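You operate a simulated robot arm through the tools that you are given. There is no shell and no other tool. Be economical: measure what you need, move in short steps, check, and stop when the job is done.

Carry out the task below with a simulated robot arm. There is one attempt and no reset: what you move stays moved.

## Task
Put the black dust cap from the top of the carton table on the spot 2 of the small pallet. Then take the rack jerrycan from the second shelf from the bottom of the wall rack and put it on the third shelf from the bottom of the wall rack. Then take the blue round tin and leave it on the filling table top. The order counts. Set down upright: dust cap, rack jerrycan.

The check looks at the end state, three seconds after you hand in, the way a careful person would. Anything else that was tipped, shoved, dropped, spilled or broken makes it a failure. A push-on lid holds only when it is set on centred and level and pressed home; a screw cap is set on level and turned clockwise until tight.

## Robot
A 6-joint arm with a two-finger gripper on a trunk, on a base that drives. Base frame: it is fixed to the floor where the robot stands at the start and does not move with it; the origin is under the middle of the robot, x ahead of it, y to its left, z up; the surface under the hand at the start is at about z = 0.7. Units: m, degrees, N and s.
Its first joint turns from -166.0 to 166.0 degrees. Places, roughly: blue round tin [4.25, -4.25, 0.75]; filling table top [1.1, -3.3, 0.4]; rack jerrycan [4, -3.25, 1]; spot 2 of the small pallet (17x16 cm) [0.86, 3.16, 0.78]; third shelf of the wall rack [4, -3, 1.4]. Payload 3.43 kg.
Tool frame: the origin (TCP) lies between the finger pads and is the grasp point; the fingertips stand 0.02 m ahead of it; z points along the fingers, y is the line along which they close. Largest opening 0.19 m; the body of the gripper starts 0.248 m behind the TCP.
Orientation is that of the tool frame in the base frame, as [roll, pitch, yaw] about the fixed x, y, z axes, in that order (R = Rz(yaw) Ry(pitch) Rx(roll)). With the fingers straight down and closing along the base's y, the tool's x points along the base's -x, its y along +y and its z along -z.

## Interface
- The arm moves only by the tool move_arm. Its arguments are lists of equal length, an entry for each row: "linear": the shift along the tool's x, y, z in m, a list of three; "rot": the turn, a rotation vector about the tool's x, y, z in degrees, a list of three. In form: {"linear": [[dx, dy, dz], ...], "rot": [[wx, wy, wz], ...]}. A call has 1 to 20 rows; each row shifts and turns the commanded pose from where the row before left it, along the tool's axes as they then stand. "claw" is the closure in counts, from 0 (fully open) to 255 (shut), set as the call begins (left out, the last holds). Each row takes 0.2 s and may step no farther than 0.05 m and 8.6 degrees from the row before; otherwise, or with a gripper value out of range, the whole call is refused. A pose out of reach is approached as far as the arm can. The call stops where the force on the tool passes 40 N (or 10 N more than at its start, if that is more) or the arm is blocked; 0.2 s more then pass. Each finger travels about 0.045 m/s and halts on what it meets, pressing with about 30 N; the grip force reading is that of the motor and also rises with nothing between the fingers. The clock runs only during rows and for 0.2 s after the last one: add rows that do not move to give the fingers time. The reply holds the time, the measured pose of the TCP, the force on the tool along the base axes, the opening and the grip force, in the units named above and with some noise, with the torque about the TCP (base axes, N m) and any sound that the robot's microphone picked up.
- Cameras (640 x 400 px; columns grow to the right, rows downward): "scene" is now at [0.0418, 0.1817, 1.2957]; the picture's right is [-0.08, -1.00, 0.00], its down [-0.47, 0.04, -0.88] and it looks along [0.88, -0.07, -0.47] (base axes); focal length 280 px, centre (320, 200). "wrist" rides on the gripper at [0.07, -0.008, -0.288] in the tool frame; the picture's right is [0.12, 0.99, 0.00], its down [-0.96, 0.12, -0.25] and it looks along [-0.25, 0.03, 0.97] (tool axes); focal length 261 px, centre (320, 200). There is no depth. A picture from a camera that has moved, and an enlarged one, comes with that camera's place and axes in the base frame and with its lens. The place of the scene camera against the robot may be out by one fixed shift of up to 0.018 m in any direction.
- capture(camera): a new picture of that camera. It takes no simulated time.
- slide_trunk(by): slides the trunk up (or, below 0, down) by that many m; the arm and the scene camera ride with it, the base frame stays. It gives what a move gives, with no picture.
- roll_base(legs): drives the robot by 1 to 6 legs, each [ahead, turn to the left] in m and degrees, along the robot's own axes; the way and the turn of a leg run together, so that a leg with both is an arc; at most 1.5 m and 180 degrees a leg. The arm and the cameras ride along, it lands a little off, and it stops where it bumps. It gives what a move gives.
- head_to(pan, tilt): turns the head with the scene camera to pan (to the left, within 155 degrees either way) and tilt (down, from -29 to 69), counted from straight ahead of the robot. It gives what a move gives.
- zoom(camera, box): a new picture of the part [left, top, right, bottom] of that camera's present view, enlarged. It takes no simulated time.
- sign_off(): hands the job in; it is judged then, once.

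Go step by step. Nothing tells you exact positions but the pictures and the camera data: compare them with the known pose of the tool, close in by small moves and look again before you grip or let go. The budget is 165 turns and 112 pictures, counting those below and the enlarged ones. Unless the task says otherwise, let go and move clear before handing in, and close with one line.

The tools are called after "Call:" as a command line: name --argument value ..., lists and objects as JSON in quotes. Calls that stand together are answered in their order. move_arm: Moves the arm, as the interface text tells. Its arguments: {"type":"object","properties":{"linear":{"type":"array","items":{"type":"array","items":{"type":"number"}}},"rot":{"type":"array","items":{"type":"array","items":{"type":"number"}}},"claw":{"type":"number"}},"required":["linear","rot"]} The other tools are called the same way: slide_trunk (by) slides the trunk up or down; roll_base (legs) drives the base; head_to (pan, tilt) turns the head that bears the scene camera; capture (camera) takes a picture; zoom (camera, box) takes an enlarged picture of a part of a camera's view; sign_off () hands the job in.

At the start:

```text
time: 0.0
position: [0.7604, 0.381, 0.9783]
ee_rot: [180.0, 0.0, -180.0]
contact_force: [0.1, 0.3, 0.1]
moment: [0.0, -0.02, 0.01]
grip_width: 0.1901
finger_force: 0.2
trunk travel left (down, up): [-0.1, 0.14]
robot x, y, heading: [-0.0014, -0.0009, -0.2]
head pan, tilt: [-4.7, 28.3]
```

scene: 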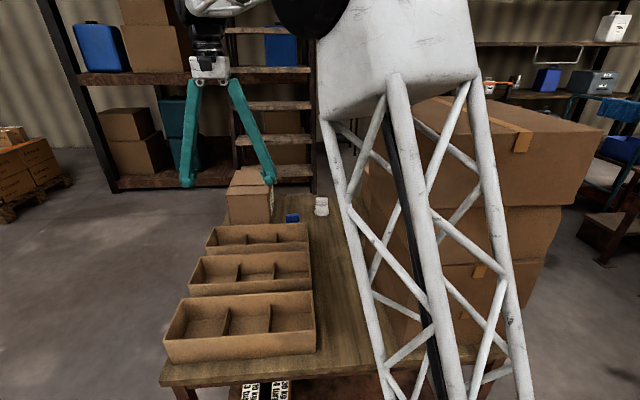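
wrist: 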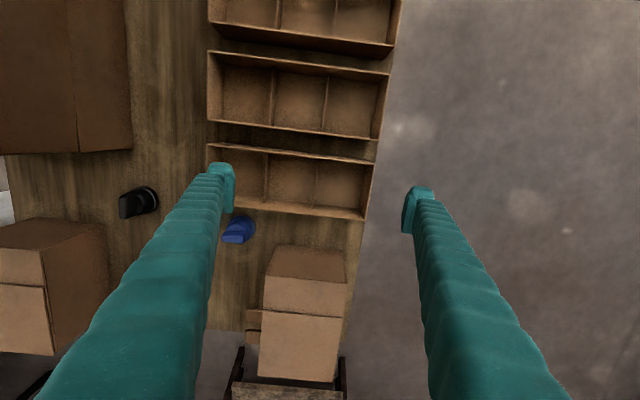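

I see a table with trays, a blue object and a black object that may be the dust cap, at about (0.89, -0.01). I'll take a closer look at these and around the scene.

Call:
zoom --camera "wrist" --box '[80, 150, 280, 275]'

Call:
head_to --pan 75 --tilt 15

Call:
capture --camera "scene"

```text
3.20 times, centred on (180, 212) of wrist
camera zoom: at [0.6906, 0.3725, 1.2664], right [-0.12, 0.99, 0.0], down [0.96, 0.12, 0.25], along [0.25, 0.03, -0.97], focal length 834 px, centre (768, 160)
```

zoom: 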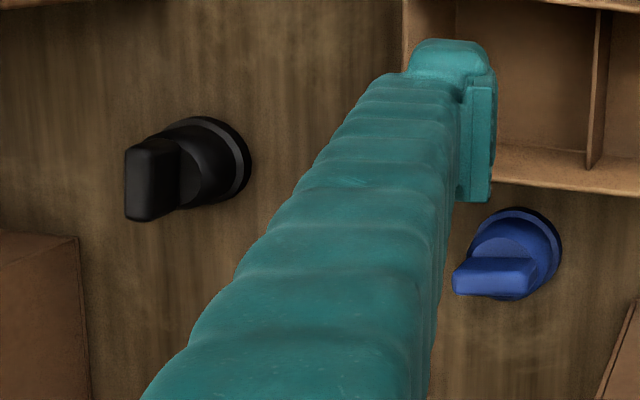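

```text
time: 1.5
position: [0.7609, 0.3827, 0.9778]
ee_rot: [-180.0, 0.0, 180.0]
contact_force: [0.0, -0.4, 0.1]
moment: [0.0, 0.03, 0.02]
grip_width: 0.1901
finger_force: 0.0
trunk travel left (down, up): [-0.1, 0.14]
robot x, y, heading: [0.0008, -0.0045, 0.2]
head pan, tilt: [75.0, 15.0]
```

```text
108 pictures are left
camera scene: at [-0.0248, 0.2794, 1.3171], right [0.97, -0.26, 0.0], down [-0.07, -0.25, -0.97], along [0.25, 0.93, -0.26], focal length 280 px, centre (320, 200)
```

scene: 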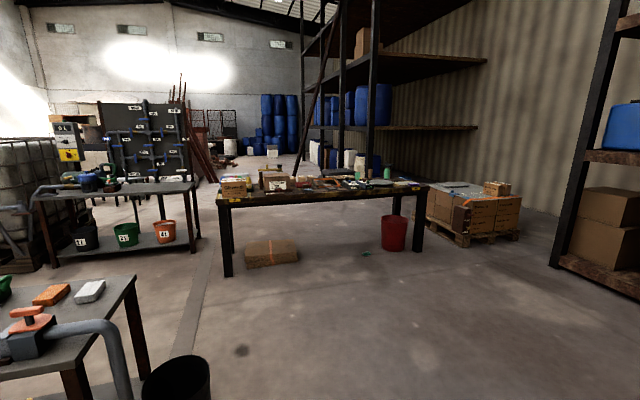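

The black piece is a round cap with a wing on top at about (0.885, 0.0), with boxes nearby. I'll move the hand toward it at the same height and look.

Call:
move_arm --linear '[[-0.01, -0.04, 0], [-0.01, -0.04, 0], [0, -0.04, 0], [0, -0.04, 0], [0, -0.04, 0], [0, -0.04, 0]]' --rot '[[0, 0, 0], [0, 0, 0], [0, 0, 0], [0, 0, 0], [0, 0, 0], [0, 0, 0]]'

Call:
capture --camera "wrist"

Call:
head_to --pan -10 --tilt 30

Call:
capture --camera "scene"

```text
time: 2.9
position: [0.7787, 0.1426, 0.9767]
ee_rot: [-180.0, 0.0, 180.0]
contact_force: [-0.3, 0.1, -0.2]
moment: [-0.14, -0.02, 0.03]
grip_width: 0.1903
finger_force: 0.0
trunk travel left (down, up): [-0.1, 0.14]
robot x, y, heading: [0.0, 0.0004, 0.0]
head pan, tilt: [75.0, 15.0]
```

```text
107 pictures are left
camera wrist: at [0.7097, 0.1341, 1.2645], right [-0.12, 0.99, 0.0], down [0.96, 0.12, 0.25], along [0.25, 0.03, -0.97], focal length 261 px, centre (320, 200)
```

wrist: 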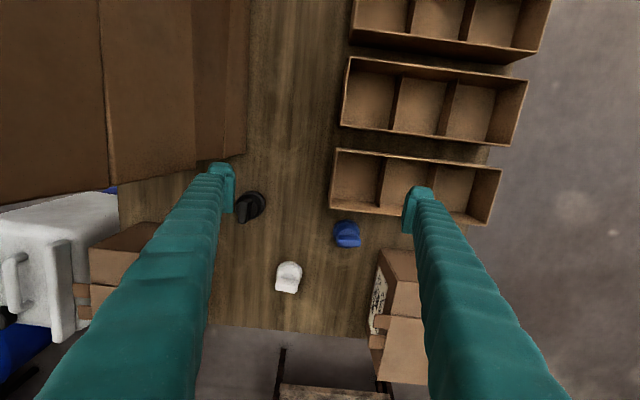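

```text
time: 4.5
position: [0.7804, 0.1431, 0.9778]
ee_rot: [180.0, -0.1, -180.0]
contact_force: [0.2, 0.8, 0.1]
moment: [0.0, -0.01, -0.01]
grip_width: 0.19
finger_force: 0.0
trunk travel left (down, up): [-0.1, 0.14]
robot x, y, heading: [-0.0013, -0.0026, 0.1]
head pan, tilt: [-10.0, 30.0]
```

```text
106 pictures are left
camera scene: at [0.0401, 0.1734, 1.293], right [-0.17, -0.98, 0.0], down [-0.49, 0.09, -0.87], along [0.85, -0.15, -0.5], focal length 280 px, centre (320, 200)
```

scene: 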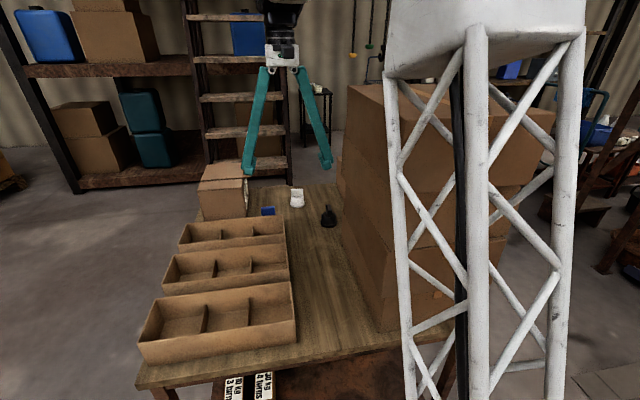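

The big carton stack (top about 1.19 m, y < -0.02) stands right next to the cap, so I'd rather reach the cap from the table's left side. I'll zoom in on the cap first.

Call:
zoom --camera "wrist" --box '[210, 160, 370, 260]'

Call:
head_to --pan 45 --tilt 35

Call:
capture --camera "scene"

```text
4.00 times, centred on (290, 210) of wrist
camera zoom: at [0.7098, 0.134, 1.2648], right [-0.12, 0.99, 0.0], down [0.96, 0.12, 0.25], along [0.25, 0.03, -0.97], focal length 1043 px, centre (440, 160)
```

zoom: 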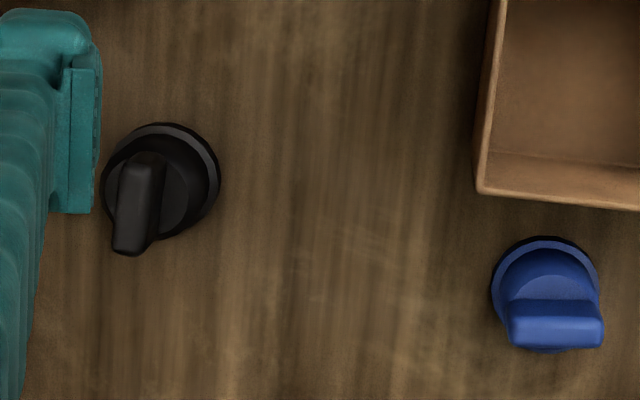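

```text
time: 5.8
position: [0.7798, 0.1428, 0.9768]
ee_rot: [-180.0, 0.1, 179.9]
contact_force: [-0.1, -0.6, -0.6]
moment: [0.02, -0.03, -0.01]
grip_width: 0.1901
finger_force: 0.0
trunk travel left (down, up): [-0.1, 0.14]
robot x, y, heading: [0.0005, -0.0022, -0.0]
head pan, tilt: [45.0, 35.0]
```

```text
104 pictures are left
camera scene: at [0.0133, 0.2513, 1.2852], right [0.71, -0.71, 0.0], down [-0.41, -0.41, -0.82], along [0.58, 0.58, -0.57], focal length 280 px, centre (320, 200)
```

scene: 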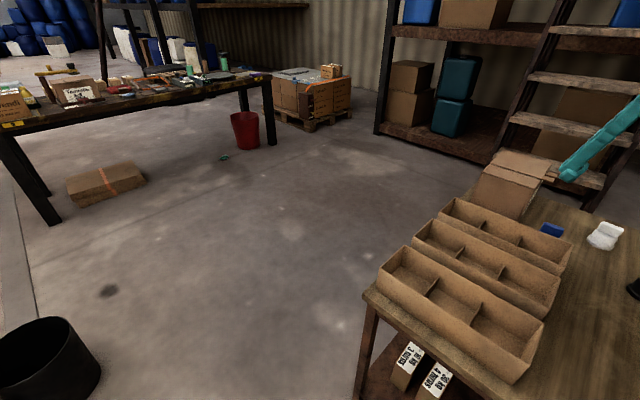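

The cap is at about (0.885, -0.002), roughly 6.6 cm wide, with its wing running along x. I'll raise the hand, then drive round to the table's left side (about (0.885, 0.90), facing -y).

Call:
move_arm --linear '[[0.03, 0, -0.04], [0.03, 0, -0.04], [0.03, 0, -0.04]]' --rot '[[0, 0, 0], [0, 0, 0], [0, 0, 0]]'

Call:
roll_base --legs '[[0, 90], [0.9, 0], [0, -90], [0.885, 0], [0, -90]]'

Call:
head_to --pan 0 --tilt 35

Call:
capture --camera "scene"

Call:
capture --camera "wrist"

```text
time: 6.6
position: [0.6905, 0.1434, 1.0972]
ee_rot: [-180.0, -0.1, -180.0]
contact_force: [0.1, -0.5, -1.1]
moment: [-0.06, 0.21, 0.04]
grip_width: 0.1899
finger_force: 0.0
trunk travel left (down, up): [-0.1, 0.14]
robot x, y, heading: [0.0021, 0.0019, 0.1]
head pan, tilt: [45.0, 35.0]
```

```text
time: 27.7
position: [1.016, 0.2047, 1.0991]
ee_rot: [180.0, 0.0, 88.6]
contact_force: [-0.3, -1.1, 0.2]
moment: [-0.04, -0.03, 0.0]
grip_width: 0.19
finger_force: 0.1
trunk travel left (down, up): [-0.1, 0.14]
robot x, y, heading: [0.8981, 0.8971, -91.4]
head pan, tilt: [45.0, 35.0]
```

```text
time: 28.9
position: [1.0173, 0.2043, 1.0979]
ee_rot: [-180.0, -0.1, 88.7]
contact_force: [-0.1, 0.4, -0.7]
moment: [0.01, 0.0, -0.03]
grip_width: 0.19
finger_force: 0.1
trunk travel left (down, up): [-0.1, 0.14]
robot x, y, heading: [0.9023, 0.8993, -91.3]
head pan, tilt: [0.0, 35.0]
```

```text
103 pictures are left
camera scene: at [1.1075, 0.8565, 1.2852], right [-1.0, 0.02, 0.0], down [0.01, 0.57, -0.82], along [-0.02, -0.82, -0.57], focal length 280 px, centre (320, 200)
```

scene: 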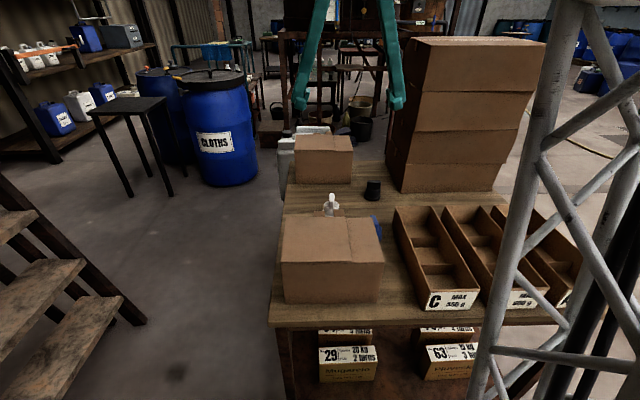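

```text
102 pictures are left
camera wrist: at [1.01, 0.2747, 1.3866], right [1.0, 0.1, 0.0], down [0.09, -0.96, 0.25], along [0.02, -0.25, -0.97], focal length 261 px, centre (320, 200)
```

wrist: 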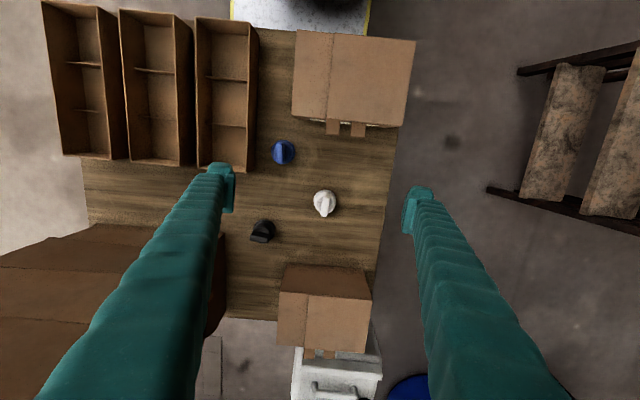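

The cap is confirmed at about (0.88, 0.0). I'll turn the hand so the fingers close along y (camera on the clear +x side), then move over it.

Call:
move_arm --linear '[[0, 0, 0], [0, 0, 0], [0, 0, 0], [0, 0, 0], [0, 0, 0], [0, 0, 0], [0, 0, 0], [0, 0, 0], [0, 0, 0], [0, 0, 0], [0, 0, 0]]' --rot '[[0, 0, 8.1], [0, 0, 8.1], [0, 0, 8.1], [0, 0, 8.1], [0, 0, 8.1], [0, 0, 8.1], [0, 0, 8.1], [0, 0, 8.1], [0, 0, 8.1], [0, 0, 8.1], [0, 0, 8.1]]'

Call:
move_arm --linear '[[-0.027, 0.041, 0], [-0.027, 0.041, 0], [-0.027, 0.041, 0], [-0.027, 0.041, 0], [-0.027, 0.041, 0], [0, 0, 0]]' --rot '[[0, 0, 0], [0, 0, 0], [0, 0, 0], [0, 0, 0], [0, 0, 0], [0, 0, 0]]'

Call:
capture --camera "wrist"

Call:
zoom --camera "wrist" --box '[240, 150, 400, 250]'

```text
time: 31.2
position: [1.0168, 0.2031, 1.0985]
ee_rot: [179.9, 0.1, -0.5]
contact_force: [-0.8, 0.0, 0.4]
moment: [-0.01, -0.03, -0.01]
grip_width: 0.19
finger_force: 0.1
trunk travel left (down, up): [-0.1, 0.14]
robot x, y, heading: [0.9012, 0.9017, -91.4]
head pan, tilt: [0.0, 35.0]
```

```text
time: 32.6
position: [0.8777, -0.0016, 1.0974]
ee_rot: [-179.9, -0.1, -0.4]
contact_force: [0.6, -0.2, -0.7]
moment: [0.09, 0.03, 0.02]
grip_width: 0.19
finger_force: 0.1
trunk travel left (down, up): [-0.1, 0.14]
robot x, y, heading: [0.8991, 0.8975, -91.6]
head pan, tilt: [0.0, 35.0]
```

```text
101 pictures are left
camera wrist: at [0.9479, 0.0057, 1.3857], right [0.11, -0.99, 0.0], down [-0.96, -0.11, 0.25], along [-0.25, -0.03, -0.97], focal length 261 px, centre (320, 200)
```

wrist: 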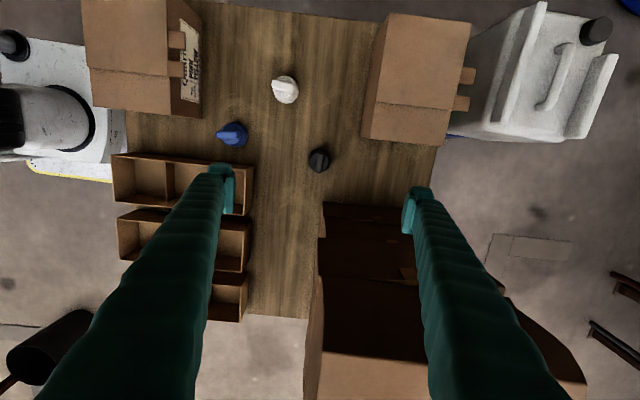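

```text
4.00 times, centred on (320, 200) of wrist
camera zoom: at [0.9479, 0.0057, 1.3857], right [0.11, -0.99, 0.0], down [-0.96, -0.11, 0.25], along [-0.25, -0.03, -0.97], focal length 1043 px, centre (320, 200)
```

zoom: 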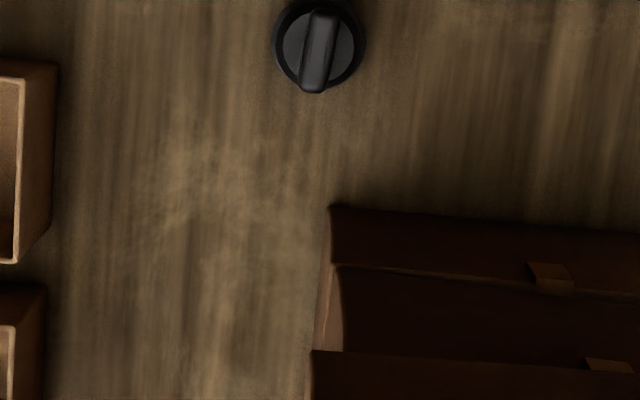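

The cap is nearly straight under the hand, with the wing along x. I'll lower to about 0.80 with the fingers half closed, then look.

Call:
move_arm --linear '[[0, 0, 0.04], [0, 0, 0.04], [0, 0, 0.04], [0, 0, 0.04], [0, 0, 0.04], [0, 0, 0.04], [0, 0, 0.04], [0, 0, 0.01], [0, 0, 0]]' --rot '[[0, 0, 0], [0, 0, 0], [0, 0, 0], [0, 0, 0], [0, 0, 0], [0, 0, 0], [0, 0, 0], [0, 0, 0], [0, 0, 0]]' --claw 128

Call:
zoom --camera "wrist" --box '[220, 100, 420, 225]'

Call:
zoom --camera "scene" --box '[290, 120, 450, 220]'

```text
time: 34.6
position: [0.8795, 0.002, 0.8059]
ee_rot: [-180.0, 0.0, -0.4]
contact_force: [0.0, -0.3, -0.1]
moment: [0.0, -0.01, -0.02]
grip_width: 0.0947
finger_force: 0.1
trunk travel left (down, up): [-0.1, 0.14]
robot x, y, heading: [0.8965, 0.9003, -91.5]
head pan, tilt: [0.0, 35.0]
```

```text
3.20 times, centred on (320, 162) of wrist
camera zoom: at [0.9506, 0.0091, 1.0952], right [0.11, -0.99, 0.0], down [-0.96, -0.11, 0.25], along [-0.25, -0.03, -0.97], focal length 834 px, centre (320, 320)
```

zoom: 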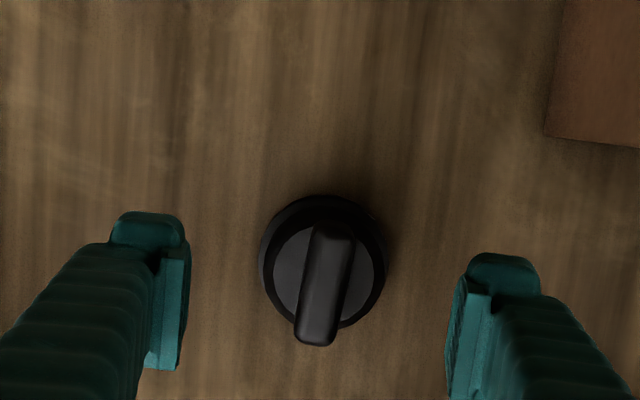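

```text
4.00 times, centred on (370, 170) of scene
camera zoom: at [1.1073, 0.8565, 1.2852], right [-1.0, 0.02, 0.0], down [0.01, 0.57, -0.82], along [-0.02, -0.82, -0.57], focal length 1121 px, centre (120, 320)
```

zoom: 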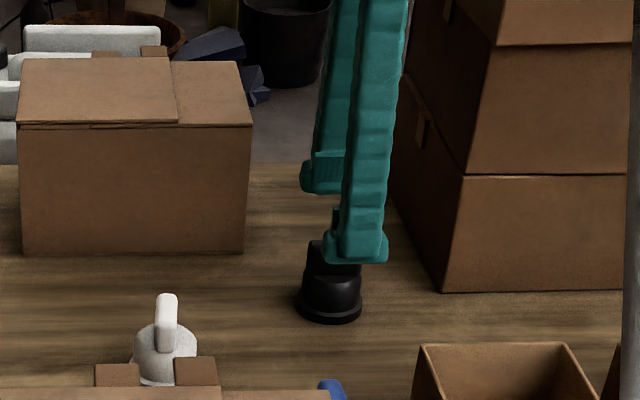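

The wing top is at about z 0.748, centred near (0.877, -0.002). I'll descend to TCP z about 0.747 and close on the wing.

Call:
move_arm --linear '[[-0.002, 0.003, 0.02], [0, 0, 0.02], [0, 0, 0.01], [0, 0, 0.007], [0, 0, 0]]' --rot '[[0, 0, 0], [0, 0, 0], [0, 0, 0], [0, 0, 0], [0, 0, 0]]'

Call:
zoom --camera "scene" --box '[330, 150, 410, 200]'

```text
time: 35.9
position: [0.8783, -0.0026, 0.7524]
ee_rot: [-179.9, 0.0, -0.4]
contact_force: [0.1, 0.7, 0.1]
moment: [-0.04, 0.0, 0.02]
grip_width: 0.0945
finger_force: 0.0
trunk travel left (down, up): [-0.1, 0.14]
robot x, y, heading: [0.897, 0.8986, -91.4]
head pan, tilt: [0.0, 35.0]
```

```text
8.00 times, centred on (370, 175) of scene
camera zoom: at [1.1073, 0.8565, 1.2852], right [-1.0, 0.02, 0.0], down [0.01, 0.57, -0.82], along [-0.02, -0.82, -0.57], focal length 2242 px, centre (-80, 400)
```

zoom: 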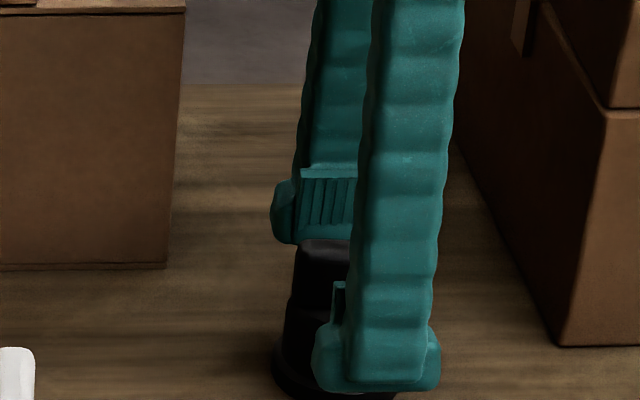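

The fingertips straddle the wing, just above its shoulder. I'll nudge 3 mm in +x and close.

Call:
move_arm --linear '[[0.003, 0, 0], [0, 0, 0], [0, 0, 0], [0, 0, 0], [0, 0, 0], [0, 0, 0], [0, 0, 0]]' --rot '[[0, 0, 0], [0, 0, 0], [0, 0, 0], [0, 0, 0], [0, 0, 0], [0, 0, 0], [0, 0, 0]]' --claw 255

Call:
zoom --camera "scene" --box '[330, 150, 410, 200]'

Call:
zoom --camera "wrist" --box '[220, 100, 420, 225]'

```text
time: 36.8
position: [0.8799, -0.0013, 0.7598]
ee_rot: [179.7, -0.1, -0.4]
contact_force: [-0.2, 9.5, 40.1]
moment: [0.39, 0.06, -0.04]
grip_width: 0.0226
finger_force: 8.7
trunk travel left (down, up): [-0.1, 0.14]
robot x, y, heading: [0.8936, 0.9007, -91.4]
head pan, tilt: [0.0, 35.0]
stopped in row 4: the force on the tool passed its limit at 46 N (the readings are from after the stop); the commanded pose is now the measured one
```

```text
8.00 times, centred on (370, 175) of scene
camera zoom: at [1.1074, 0.8584, 1.2859], right [-1.0, 0.02, 0.0], down [0.01, 0.57, -0.82], along [-0.02, -0.82, -0.57], focal length 2242 px, centre (-80, 400)
```

zoom: 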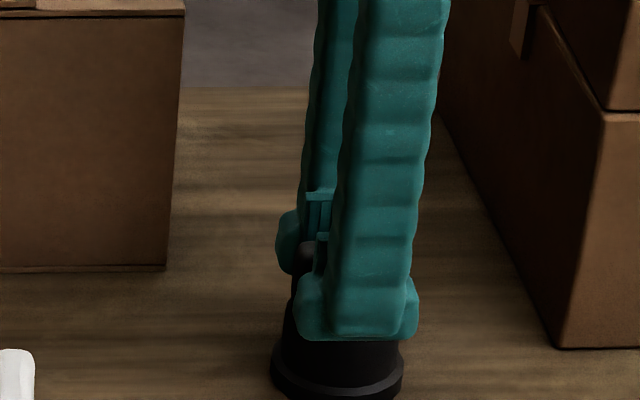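

```text
3.20 times, centred on (320, 162) of wrist
camera zoom: at [0.9519, 0.0076, 1.0475], right [0.11, -0.99, 0.01], down [-0.96, -0.11, 0.25], along [-0.25, -0.03, -0.97], focal length 834 px, centre (320, 320)
```

zoom: 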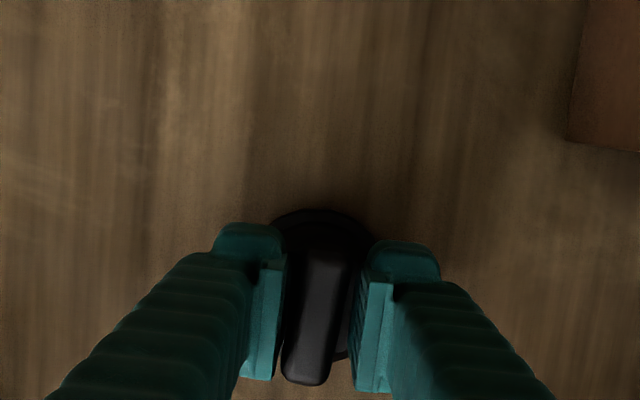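

The fingertips touched the shoulder while closing. I'll raise 6 mm and let them finish closing.

Call:
move_arm --linear '[[0, 0, -0.003], [0, 0, -0.003], [0, 0, 0], [0, 0, 0], [0, 0, 0], [0, 0, 0]]' --rot '[[0, 0, 0], [0, 0, 0], [0, 0, 0], [0, 0, 0], [0, 0, 0], [0, 0, 0]]' --claw 255

Call:
zoom --camera "wrist" --box '[220, 100, 420, 225]'

```text
time: 38.2
position: [0.882, -0.0026, 0.7598]
ee_rot: [-180.0, 0.1, -0.4]
contact_force: [0.3, -1.3, 0.7]
moment: [-0.01, 0.01, 0.0]
grip_width: 0.0163
finger_force: 29.9
trunk travel left (down, up): [-0.1, 0.14]
robot x, y, heading: [0.8977, 0.8957, -91.2]
head pan, tilt: [0.0, 35.0]
```

```text
3.20 times, centred on (320, 162) of wrist
camera zoom: at [0.9525, 0.0055, 1.0474], right [0.11, -0.99, 0.0], down [-0.96, -0.11, 0.25], along [-0.25, -0.03, -0.97], focal length 834 px, centre (320, 320)
```

zoom: 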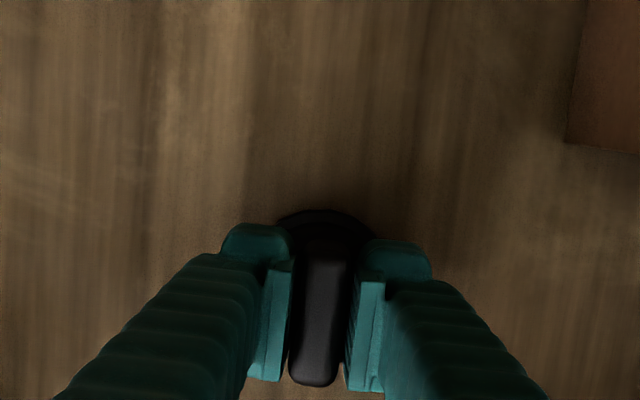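

The wing is gripped at 16 mm, TCP about 6 cm above the table. I'll lift it straight up and check.

Call:
move_arm --linear '[[0, 0, -0.02], [0, 0, -0.04], [0, 0, -0.04], [0, 0, -0.05], [0, 0, -0.05], [0, 0, -0.05], [0, 0, -0.05], [0, 0, 0]]' --rot '[[0, 0, 0], [0, 0, 0], [0, 0, 0], [0, 0, 0], [0, 0, 0], [0, 0, 0], [0, 0, 0], [0, 0, 0]]' --claw 255

Call:
zoom --camera "scene" --box '[250, 0, 490, 150]'

```text
time: 40.0
position: [0.8797, -0.0011, 1.0597]
ee_rot: [179.9, -0.1, -0.4]
contact_force: [0.4, -0.8, 0.0]
moment: [0.0, 0.0, -0.03]
grip_width: 0.0163
finger_force: 29.9
trunk travel left (down, up): [-0.1, 0.14]
robot x, y, heading: [0.897, 0.8977, -91.6]
head pan, tilt: [0.0, 35.0]
```

```text
2.67 times, centred on (370, 75) of scene
camera zoom: at [1.1073, 0.8566, 1.2852], right [-1.0, 0.02, 0.0], down [0.01, 0.57, -0.82], along [-0.02, -0.82, -0.57], focal length 747 px, centre (187, 533)
```

zoom: 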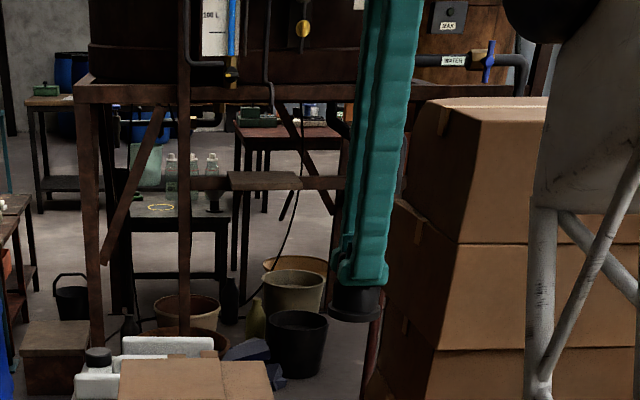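

Held well. I'll draw the hand back, turn round to face the small-pallet table and look.

Call:
move_arm --linear '[[0, -0.05, 0], [0, -0.05, 0], [0, -0.05, 0], [0, -0.05, 0], [0, -0.05, 0], [0, 0, 0]]' --rot '[[0, 0, 0], [0, 0, 0], [0, 0, 0], [0, 0, 0], [0, 0, 0], [0, 0, 0]]'

Call:
roll_base --legs '[[0, -178], [0.6, 0]]'

Call:
head_to --pan 0 --tilt 30

Call:
capture --camera "scene"

```text
time: 41.4
position: [0.8827, 0.2487, 1.0617]
ee_rot: [179.9, -0.1, -0.4]
contact_force: [-1.2, 0.1, -0.4]
moment: [-0.04, -0.02, 0.0]
grip_width: 0.0164
finger_force: 29.8
trunk travel left (down, up): [-0.1, 0.14]
robot x, y, heading: [0.8963, 0.8987, -91.2]
head pan, tilt: [0.0, 35.0]
```

```text
time: 52.4
position: [0.8821, 2.1587, 1.0608]
ee_rot: [179.9, 0.0, -178.5]
contact_force: [0.2, -0.2, -1.0]
moment: [-0.02, -0.01, -0.01]
grip_width: 0.0165
finger_force: 29.8
trunk travel left (down, up): [-0.1, 0.14]
robot x, y, heading: [0.889, 1.5067, 90.4]
head pan, tilt: [0.0, 35.0]
```

```text
time: 53.1
position: [0.8826, 2.1574, 1.062]
ee_rot: [179.9, 0.1, -178.5]
contact_force: [-0.4, 0.9, -0.7]
moment: [-0.01, 0.01, 0.0]
grip_width: 0.0167
finger_force: 30.3
trunk travel left (down, up): [-0.1, 0.14]
robot x, y, heading: [0.8863, 1.5104, 90.3]
head pan, tilt: [0.0, 30.0]
```

```text
92 pictures are left
camera scene: at [0.6992, 1.5258, 1.2929], right [1.0, 0.01, 0.0], down [0.01, -0.5, -0.87], along [-0.01, 0.87, -0.5], focal length 280 px, centre (320, 200)
```

scene: 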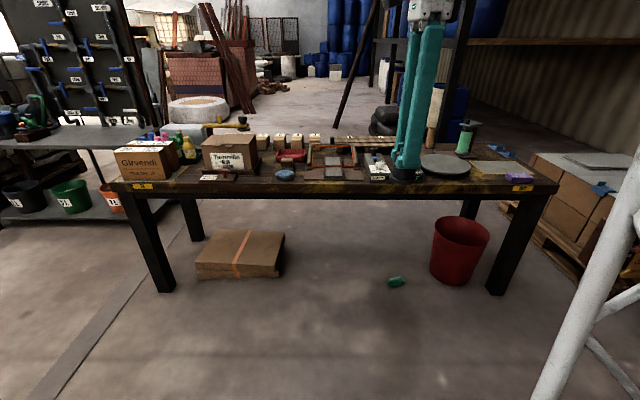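

The pallet should be near pixel (349, 138). I'll zoom in there.

Call:
zoom --camera "scene" --box '[260, 110, 420, 210]'

```text
4.00 times, centred on (340, 160) of scene
camera zoom: at [0.6992, 1.5258, 1.2929], right [1.0, 0.01, 0.0], down [0.01, -0.5, -0.87], along [-0.01, 0.87, -0.5], focal length 1121 px, centre (240, 360)
```

zoom: 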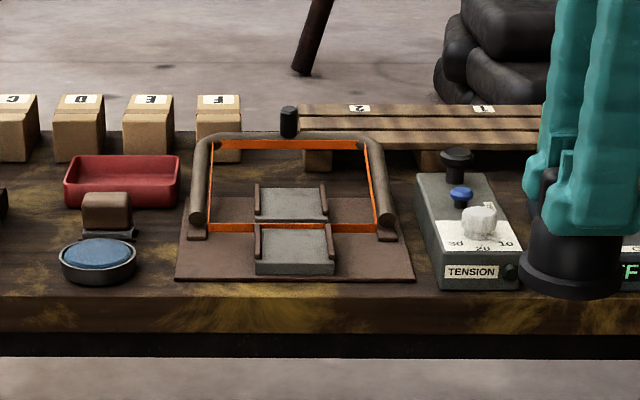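

Spot 2 is the left half of the slatted pallet, marked "2". I'll drive 0.72 m closer and look from above.

Call:
roll_base --legs '[[0.36, 0], [0.36, 0]]'

Call:
capture --camera "wrist"

Call:
capture --camera "scene"

```text
time: 57.3
position: [0.8711, 2.8726, 1.0622]
ee_rot: [180.0, 0.0, -178.4]
contact_force: [-1.3, -0.5, -0.3]
moment: [-0.01, 0.02, 0.01]
grip_width: 0.0164
finger_force: 29.9
trunk travel left (down, up): [-0.1, 0.14]
robot x, y, heading: [0.8796, 2.2179, 91.0]
head pan, tilt: [0.0, 30.0]
```

```text
90 pictures are left
camera wrist: at [0.8007, 2.8602, 1.3494], right [-0.15, 0.99, 0.0], down [0.96, 0.14, 0.25], along [0.24, 0.04, -0.97], focal length 261 px, centre (320, 200)
```

wrist: 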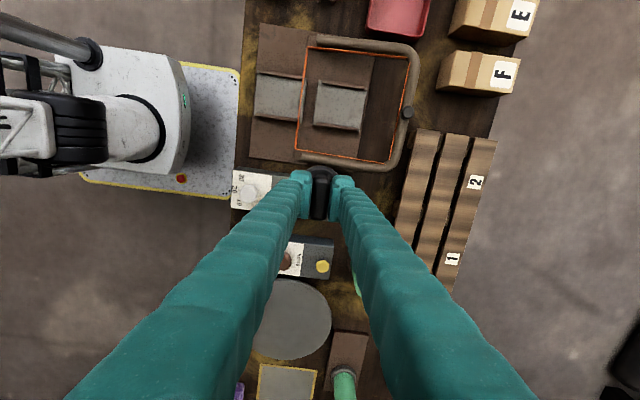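

```text
89 pictures are left
camera scene: at [0.6899, 2.2385, 1.293], right [1.0, 0.02, 0.0], down [0.01, -0.5, -0.87], along [-0.01, 0.87, -0.5], focal length 280 px, centre (320, 200)
```

scene: 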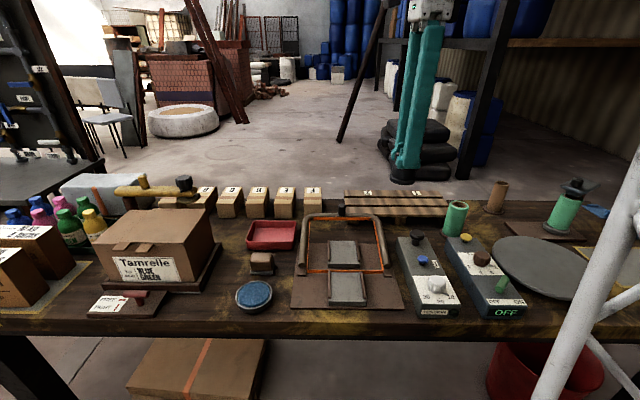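

Spot 2's centre is at about (0.855, 3.152), z 0.78. I'll move the hand above it and take a look.

Call:
move_arm --linear '[[0.008, 0.047, 0], [0, 0.047, 0], [0, 0.047, 0], [0, 0.047, 0], [0, 0.047, 0], [0, 0.043, 0], [0, 0, 0.05], [0, 0, 0.05], [0, 0, 0]]' --rot '[[0, 0, 0], [0, 0, 0], [0, 0, 0], [0, 0, 0], [0, 0, 0], [0, 0, 0], [0, 0, 0], [0, 0, 0], [0, 0, 0]]'

Call:
capture --camera "wrist"

Call:
zoom --camera "scene" --box '[320, 120, 480, 220]'

```text
time: 59.3
position: [0.8573, 3.1486, 0.9614]
ee_rot: [179.9, 0.0, -178.3]
contact_force: [1.3, 0.6, -1.1]
moment: [0.0, 0.0, 0.01]
grip_width: 0.0166
finger_force: 30.3
trunk travel left (down, up): [-0.1, 0.14]
robot x, y, heading: [0.8761, 2.2206, 90.8]
head pan, tilt: [0.0, 30.0]
```

```text
88 pictures are left
camera wrist: at [0.7868, 3.1375, 1.2483], right [-0.15, 0.99, 0.0], down [0.96, 0.14, 0.25], along [0.24, 0.04, -0.97], focal length 261 px, centre (320, 200)
```

wrist: 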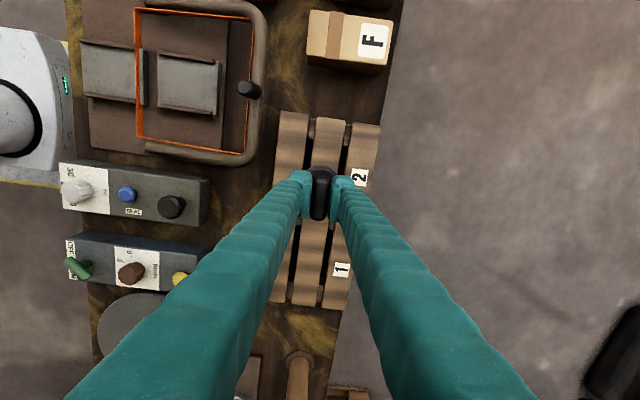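

```text
4.00 times, centred on (400, 170) of scene
camera zoom: at [0.6899, 2.2388, 1.293], right [1.0, 0.02, 0.0], down [0.01, -0.5, -0.87], along [-0.01, 0.87, -0.5], focal length 1121 px, centre (0, 320)
```

zoom: 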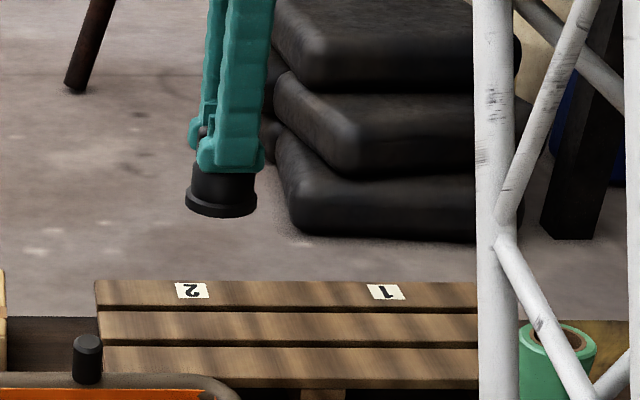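

It's aligned over the middle of spot 2. I'll lower to just above the slats, then creep down to contact.

Call:
move_arm --linear '[[0, 0, 0.04], [0, 0, 0.04], [0, 0, 0.02], [0, 0, 0.008], [0, 0, 0]]' --rot '[[0, 0, 0], [0, 0, 0], [0, 0, 0], [0, 0, 0], [0, 0, 0]]'

Call:
zoom --camera "scene" --box '[320, 140, 416, 200]'

```text
time: 60.5
position: [0.8569, 3.1484, 0.8533]
ee_rot: [179.8, 0.0, -178.2]
contact_force: [-0.3, 0.7, -1.0]
moment: [-0.02, -0.01, -0.01]
grip_width: 0.0165
finger_force: 30.0
trunk travel left (down, up): [-0.1, 0.14]
robot x, y, heading: [0.8756, 2.2204, 91.0]
head pan, tilt: [0.0, 30.0]
```

```text
6.67 times, centred on (368, 170) of scene
camera zoom: at [0.6899, 2.2387, 1.293], right [1.0, 0.02, 0.0], down [0.01, -0.5, -0.87], along [-0.01, 0.87, -0.5], focal length 1868 px, centre (0, 400)
```

zoom: 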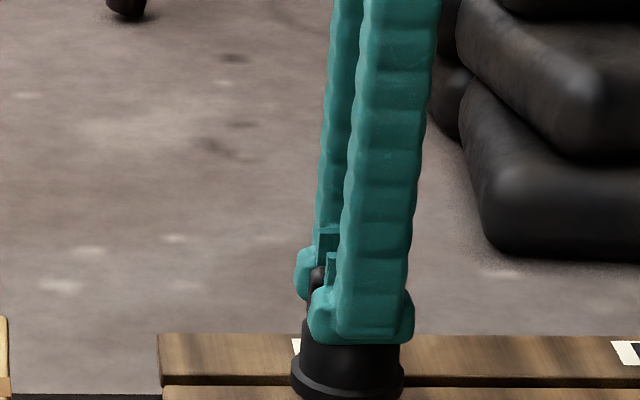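

Call:
move_arm --linear '[[0, 0, 0.003], [0, 0, 0.003], [0, 0, 0.003], [0, 0, 0.003], [0, 0, 0]]' --rot '[[0, 0, 0], [0, 0, 0], [0, 0, 0], [0, 0, 0], [0, 0, 0]]'

```text
time: 61.7
position: [0.8539, 3.1492, 0.8421]
ee_rot: [179.9, -0.1, -178.3]
contact_force: [-0.1, 0.6, 0.3]
moment: [-0.02, 0.01, 0.01]
grip_width: 0.0164
finger_force: 29.9
trunk travel left (down, up): [-0.1, 0.14]
robot x, y, heading: [0.8797, 2.2182, 91.0]
head pan, tilt: [0.0, 30.0]
```

No contact yet, so I'll keep creeping down.

Call:
move_arm --linear '[[0, 0, 0.002], [0, 0, 0.002], [0, 0, 0.002], [0, 0, 0.002], [0, 0, 0]]' --rot '[[0, 0, 0], [0, 0, 0], [0, 0, 0], [0, 0, 0], [0, 0, 0]]'

Call:
zoom --camera "scene" --box '[320, 150, 416, 210]'

```text
time: 62.9
position: [0.855, 3.1491, 0.8353]
ee_rot: [179.8, 0.0, -178.2]
contact_force: [-0.7, -2.0, 8.6]
moment: [-0.04, 0.07, 0.0]
grip_width: 0.0164
finger_force: 30.3
trunk travel left (down, up): [-0.1, 0.14]
robot x, y, heading: [0.8755, 2.2199, 91.0]
head pan, tilt: [0.0, 30.0]
```

```text
6.67 times, centred on (368, 180) of scene
camera zoom: at [0.6899, 2.2383, 1.2931], right [1.0, 0.02, 0.0], down [0.01, -0.5, -0.87], along [-0.01, 0.87, -0.5], focal length 1868 px, centre (0, 333)
```

zoom: 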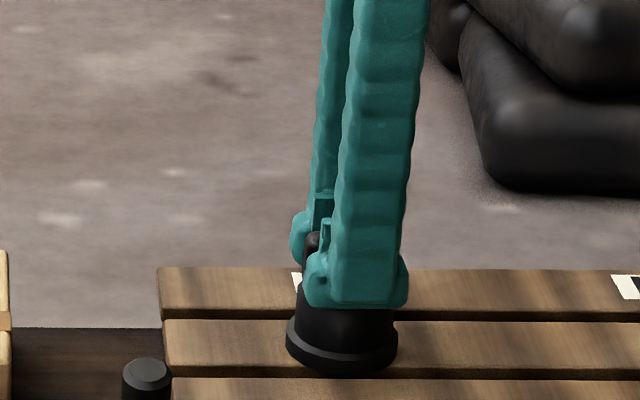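

The cap is down on the slats (8.6 N). I'll open the fingers moderately, then rise.

Call:
move_arm --linear '[[0, 0, 0], [0, 0, 0], [0, 0, 0], [0, 0, 0], [0, 0, 0]]' --rot '[[0, 0, 0], [0, 0, 0], [0, 0, 0], [0, 0, 0], [0, 0, 0]]' --claw 175

Call:
move_arm --linear '[[0, 0, -0.02], [0, 0, -0.04], [0, 0, -0.05], [0, 0, -0.05], [0, 0, -0.05], [0, 0, -0.05], [0, 0, 0]]' --rot '[[0, 0, 0], [0, 0, 0], [0, 0, 0], [0, 0, 0], [0, 0, 0], [0, 0, 0], [0, 0, 0]]'

Call:
zoom --camera "scene" --box '[320, 140, 480, 240]'

```text
time: 64.1
position: [0.8541, 3.1488, 0.8343]
ee_rot: [179.9, 0.0, -178.2]
contact_force: [0.6, 0.9, 1.7]
moment: [0.02, -0.01, 0.0]
grip_width: 0.0599
finger_force: 0.0
trunk travel left (down, up): [-0.1, 0.14]
robot x, y, heading: [0.8779, 2.2215, 91.1]
head pan, tilt: [0.0, 30.0]
```

```text
time: 65.7
position: [0.8565, 3.1481, 1.0969]
ee_rot: [179.9, 0.0, -178.3]
contact_force: [1.0, -0.4, 0.3]
moment: [0.01, 0.0, 0.0]
grip_width: 0.0598
finger_force: 0.0
trunk travel left (down, up): [-0.1, 0.14]
robot x, y, heading: [0.8774, 2.22, 91.0]
head pan, tilt: [0.0, 30.0]
```

```text
4.00 times, centred on (400, 190) of scene
camera zoom: at [0.6899, 2.2386, 1.293], right [1.0, 0.02, 0.0], down [0.01, -0.5, -0.87], along [-0.01, 0.87, -0.5], focal length 1121 px, centre (0, 240)
```

zoom: 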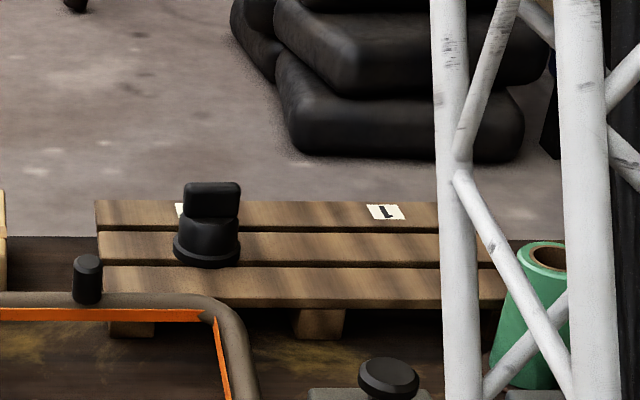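

Dust cap stands upright on spot 2. Next I'll retract the arm, back off and drive west of the carton table to scan the way to the wall rack.

Call:
move_arm --linear '[[0, -0.05, -0.01], [0, -0.05, 0], [0, -0.05, 0], [0, -0.05, 0], [0, -0.05, 0], [0, -0.05, 0], [0, -0.05, 0], [0, -0.05, 0]]' --rot '[[0, 0, 0], [0, 0, 0], [0, 0, 0], [0, 0, 0], [0, 0, 0], [0, 0, 0], [0, 0, 0], [0, 0, 0]]'

Call:
roll_base --legs '[[-1.3, 0], [0, 89], [0.95, 0], [0, 90]]'

Call:
head_to --pan 0 --tilt 18

Call:
capture --camera "scene"

Call:
head_to --pan 60 --tilt 15

Call:
capture --camera "scene"

```text
refused: row 1 steps farther than a row can; nothing moved
```

```text
time: 84.1
position: [-0.2569, 0.0403, 1.0971]
ee_rot: [179.9, 0.0, -11.4]
contact_force: [-0.9, 0.5, -0.5]
moment: [0.0, -0.18, 0.01]
grip_width: 0.0599
finger_force: 0.1
trunk travel left (down, up): [-0.1, 0.14]
robot x, y, heading: [-0.065, 0.9474, -102.3]
head pan, tilt: [0.0, 30.0]
stopped in leg 4: the robot was blocked; the commanded pose is now the measured one
```

```text
time: 84.8
position: [-0.2563, 0.0395, 1.0971]
ee_rot: [179.9, 0.0, -11.4]
contact_force: [1.2, 0.2, 0.9]
moment: [0.01, -0.03, 0.0]
grip_width: 0.0598
finger_force: 0.1
trunk travel left (down, up): [-0.1, 0.14]
robot x, y, heading: [-0.0685, 0.9471, -102.5]
head pan, tilt: [0.0, 18.0]
```

```text
83 pictures are left
camera scene: at [0.1298, 0.8634, 1.3122], right [-0.98, 0.21, 0.0], down [0.07, 0.3, -0.95], along [-0.2, -0.93, -0.31], focal length 280 px, centre (320, 200)
```

scene: 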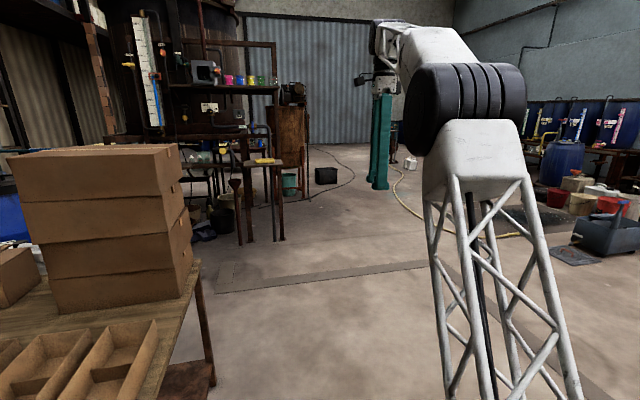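

```text
time: 86.1
position: [-0.2558, 0.0391, 1.0961]
ee_rot: [179.9, 0.0, -11.4]
contact_force: [-0.6, 0.6, -0.7]
moment: [0.03, 0.02, 0.0]
grip_width: 0.0598
finger_force: 0.1
trunk travel left (down, up): [-0.1, 0.14]
robot x, y, heading: [-0.0711, 0.9497, -102.2]
head pan, tilt: [60.0, 15.0]
```

```text
82 pictures are left
camera scene: at [0.2187, 0.8916, 1.3172], right [-0.67, -0.74, 0.0], down [-0.19, 0.17, -0.97], along [0.71, -0.65, -0.26], focal length 280 px, centre (320, 200)
```

scene: 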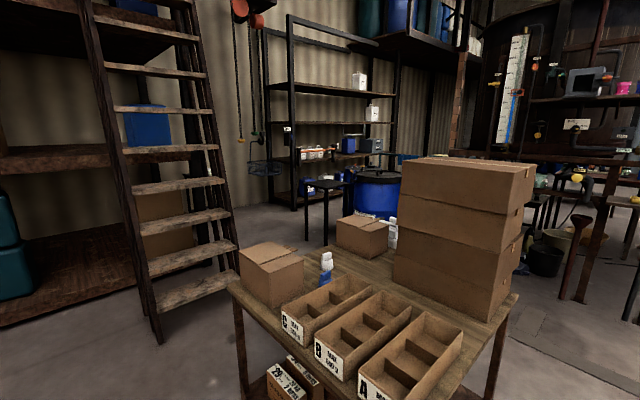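

The arm retraction was refused, and the base was blocked during its last turn, possibly by the black bin behind it. I'll look at that before moving anything.

Call:
head_to --pan -130 --tilt 50

Call:
capture --camera "scene"

```text
time: 88.9
position: [-0.257, 0.0409, 1.0969]
ee_rot: [179.8, -0.1, -11.3]
contact_force: [0.2, 0.1, 0.2]
moment: [0.0, -0.01, 0.0]
grip_width: 0.0599
finger_force: 0.1
trunk travel left (down, up): [-0.1, 0.14]
robot x, y, heading: [-0.0677, 0.944, -102.3]
head pan, tilt: [-130.0, 50.0]
```

```text
81 pictures are left
camera scene: at [0.1027, 1.0156, 1.2635], right [0.79, 0.61, 0.0], down [0.47, -0.61, -0.64], along [-0.39, 0.51, -0.77], focal length 280 px, centre (320, 200)
```

scene: 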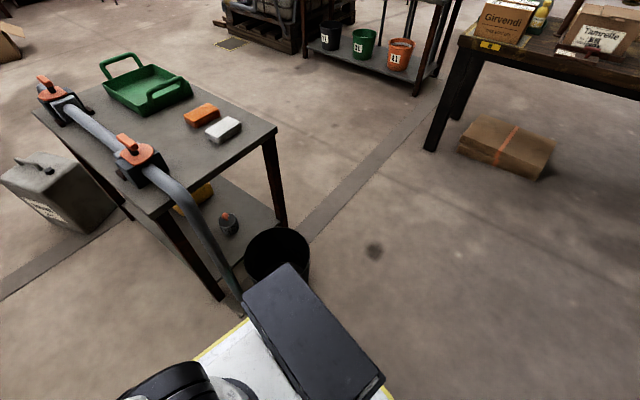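

The bin still stands upright and in place; the base merely bumped it. I'll retract the arm and drive forward, away from it.

Call:
move_arm --linear '[[0, -0.05, 0], [0, -0.05, 0], [0, -0.05, 0], [0, -0.05, 0], [0, -0.05, 0], [0, -0.05, 0], [0, -0.05, 0], [0, -0.05, 0]]' --rot '[[0, 0, 0], [0, 0, 0], [0, 0, 0], [0, 0, 0], [0, 0, 0], [0, 0, 0], [0, 0, 0], [0, 0, 0]]'

Call:
roll_base --legs '[[0.2, 0]]'

Call:
capture --camera "scene"

```text
time: 90.7
position: [-0.1781, 0.4328, 1.0916]
ee_rot: [-180.0, 0.0, -11.4]
contact_force: [0.0, -1.1, -1.0]
moment: [0.34, -0.06, -0.01]
grip_width: 0.0597
finger_force: 0.0
trunk travel left (down, up): [-0.1, 0.14]
robot x, y, heading: [-0.0675, 0.9489, -102.1]
head pan, tilt: [-130.0, 50.0]
```

```text
time: 92.3
position: [-0.2235, 0.237, 1.094]
ee_rot: [179.9, 0.0, -11.4]
contact_force: [1.2, 0.5, -0.7]
moment: [-0.03, -0.02, 0.03]
grip_width: 0.0599
finger_force: 0.0
trunk travel left (down, up): [-0.1, 0.14]
robot x, y, heading: [-0.1134, 0.7501, -102.5]
head pan, tilt: [-130.0, 50.0]
```

```text
80 pictures are left
camera scene: at [0.0593, 0.8177, 1.2634], right [0.79, 0.61, 0.0], down [0.47, -0.61, -0.64], along [-0.39, 0.51, -0.77], focal length 280 px, centre (320, 200)
```

scene: 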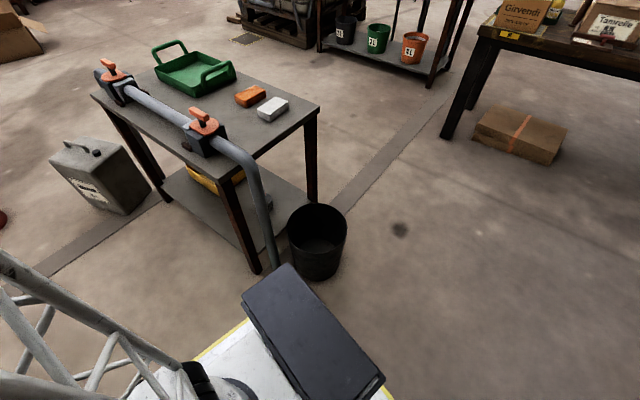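

Nothing was disturbed. A filling machine blocks the west/south way, so I'll go north around the carton table and look at the gap between it and the ladder.

Call:
roll_base --legs '[[0.33, 0], [0, 145.5], [0.86, 0], [0, -43], [0.6, 0]]'

Call:
head_to --pan -40 --tilt 28

Call:
capture --camera "scene"

```text
time: 110.0
position: [1.5992, 0.9831, 1.0922]
ee_rot: [179.9, 0.1, 89.8]
contact_force: [0.7, 0.1, -0.5]
moment: [-0.04, 0.0, -0.02]
grip_width: 0.0597
finger_force: 0.0
trunk travel left (down, up): [-0.1, 0.14]
robot x, y, heading: [1.0723, 0.9919, -1.3]
head pan, tilt: [-130.0, 50.0]
```

```text
time: 111.7
position: [1.5993, 0.9837, 1.0933]
ee_rot: [179.9, 0.1, 89.8]
contact_force: [-0.1, -1.1, 1.1]
moment: [0.01, 0.0, 0.01]
grip_width: 0.0597
finger_force: 0.1
trunk travel left (down, up): [-0.1, 0.14]
robot x, y, heading: [1.0745, 0.9921, -1.3]
head pan, tilt: [-40.0, 28.0]
```

```text
79 pictures are left
camera scene: at [1.0017, 1.0966, 1.2881], right [-0.95, 0.3, 0.0], down [0.16, 0.52, -0.84], along [-0.25, -0.8, -0.55], focal length 280 px, centre (320, 200)
```

scene: 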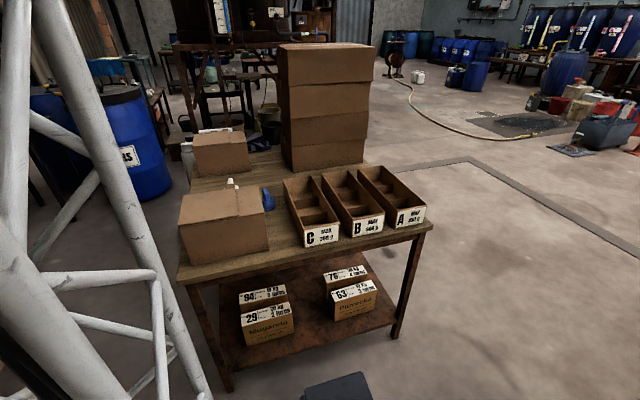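

The camera direction doesn't match the pan, so I'll look again.

Call:
head_to --pan -40 --tilt 25

Call:
capture --camera "scene"

```text
time: 112.3
position: [1.599, 0.9836, 1.0925]
ee_rot: [179.9, 0.0, 89.8]
contact_force: [-0.4, 0.4, 0.5]
moment: [-0.01, 0.01, -0.03]
grip_width: 0.0596
finger_force: 0.1
trunk travel left (down, up): [-0.1, 0.14]
robot x, y, heading: [1.0779, 0.9919, -1.2]
head pan, tilt: [-40.0, 25.0]
```

```text
78 pictures are left
camera scene: at [1.0012, 1.0953, 1.2928], right [-0.95, 0.3, 0.0], down [0.15, 0.48, -0.86], along [-0.26, -0.83, -0.5], focal length 280 px, centre (320, 200)
```

scene: 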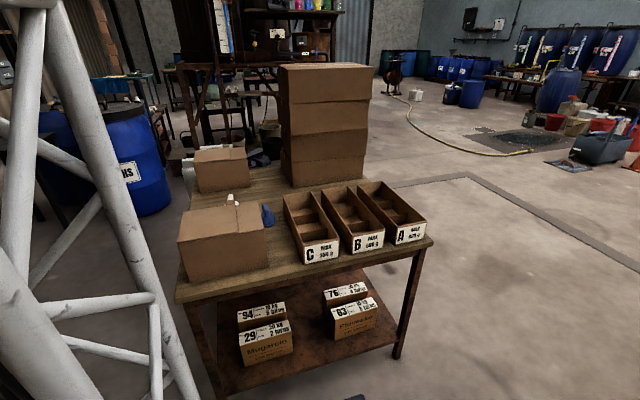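

Call:
head_to --pan 0 --tilt 25

Call:
capture --camera "scene"

```text
time: 113.3
position: [1.5991, 0.9832, 1.0927]
ee_rot: [179.9, 0.0, 89.8]
contact_force: [-0.3, 0.4, 0.0]
moment: [-0.03, -0.02, -0.01]
grip_width: 0.0593
finger_force: 0.0
trunk travel left (down, up): [-0.1, 0.14]
robot x, y, heading: [1.0741, 0.9879, -1.0]
head pan, tilt: [0.0, 25.0]
```

```text
77 pictures are left
camera scene: at [1.0012, 1.0952, 1.2931], right [-0.95, 0.3, 0.0], down [0.15, 0.48, -0.87], along [-0.26, -0.83, -0.5], focal length 280 px, centre (320, 200)
```

scene: 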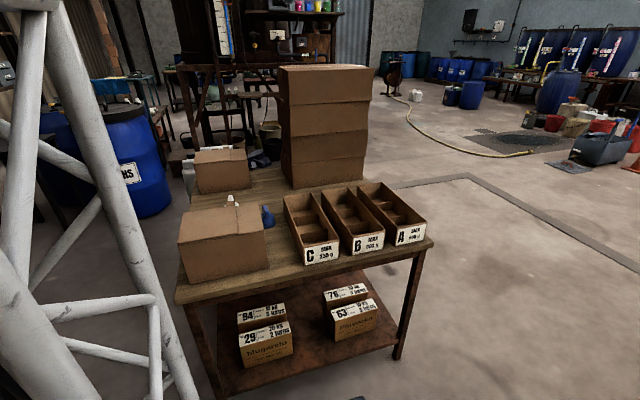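

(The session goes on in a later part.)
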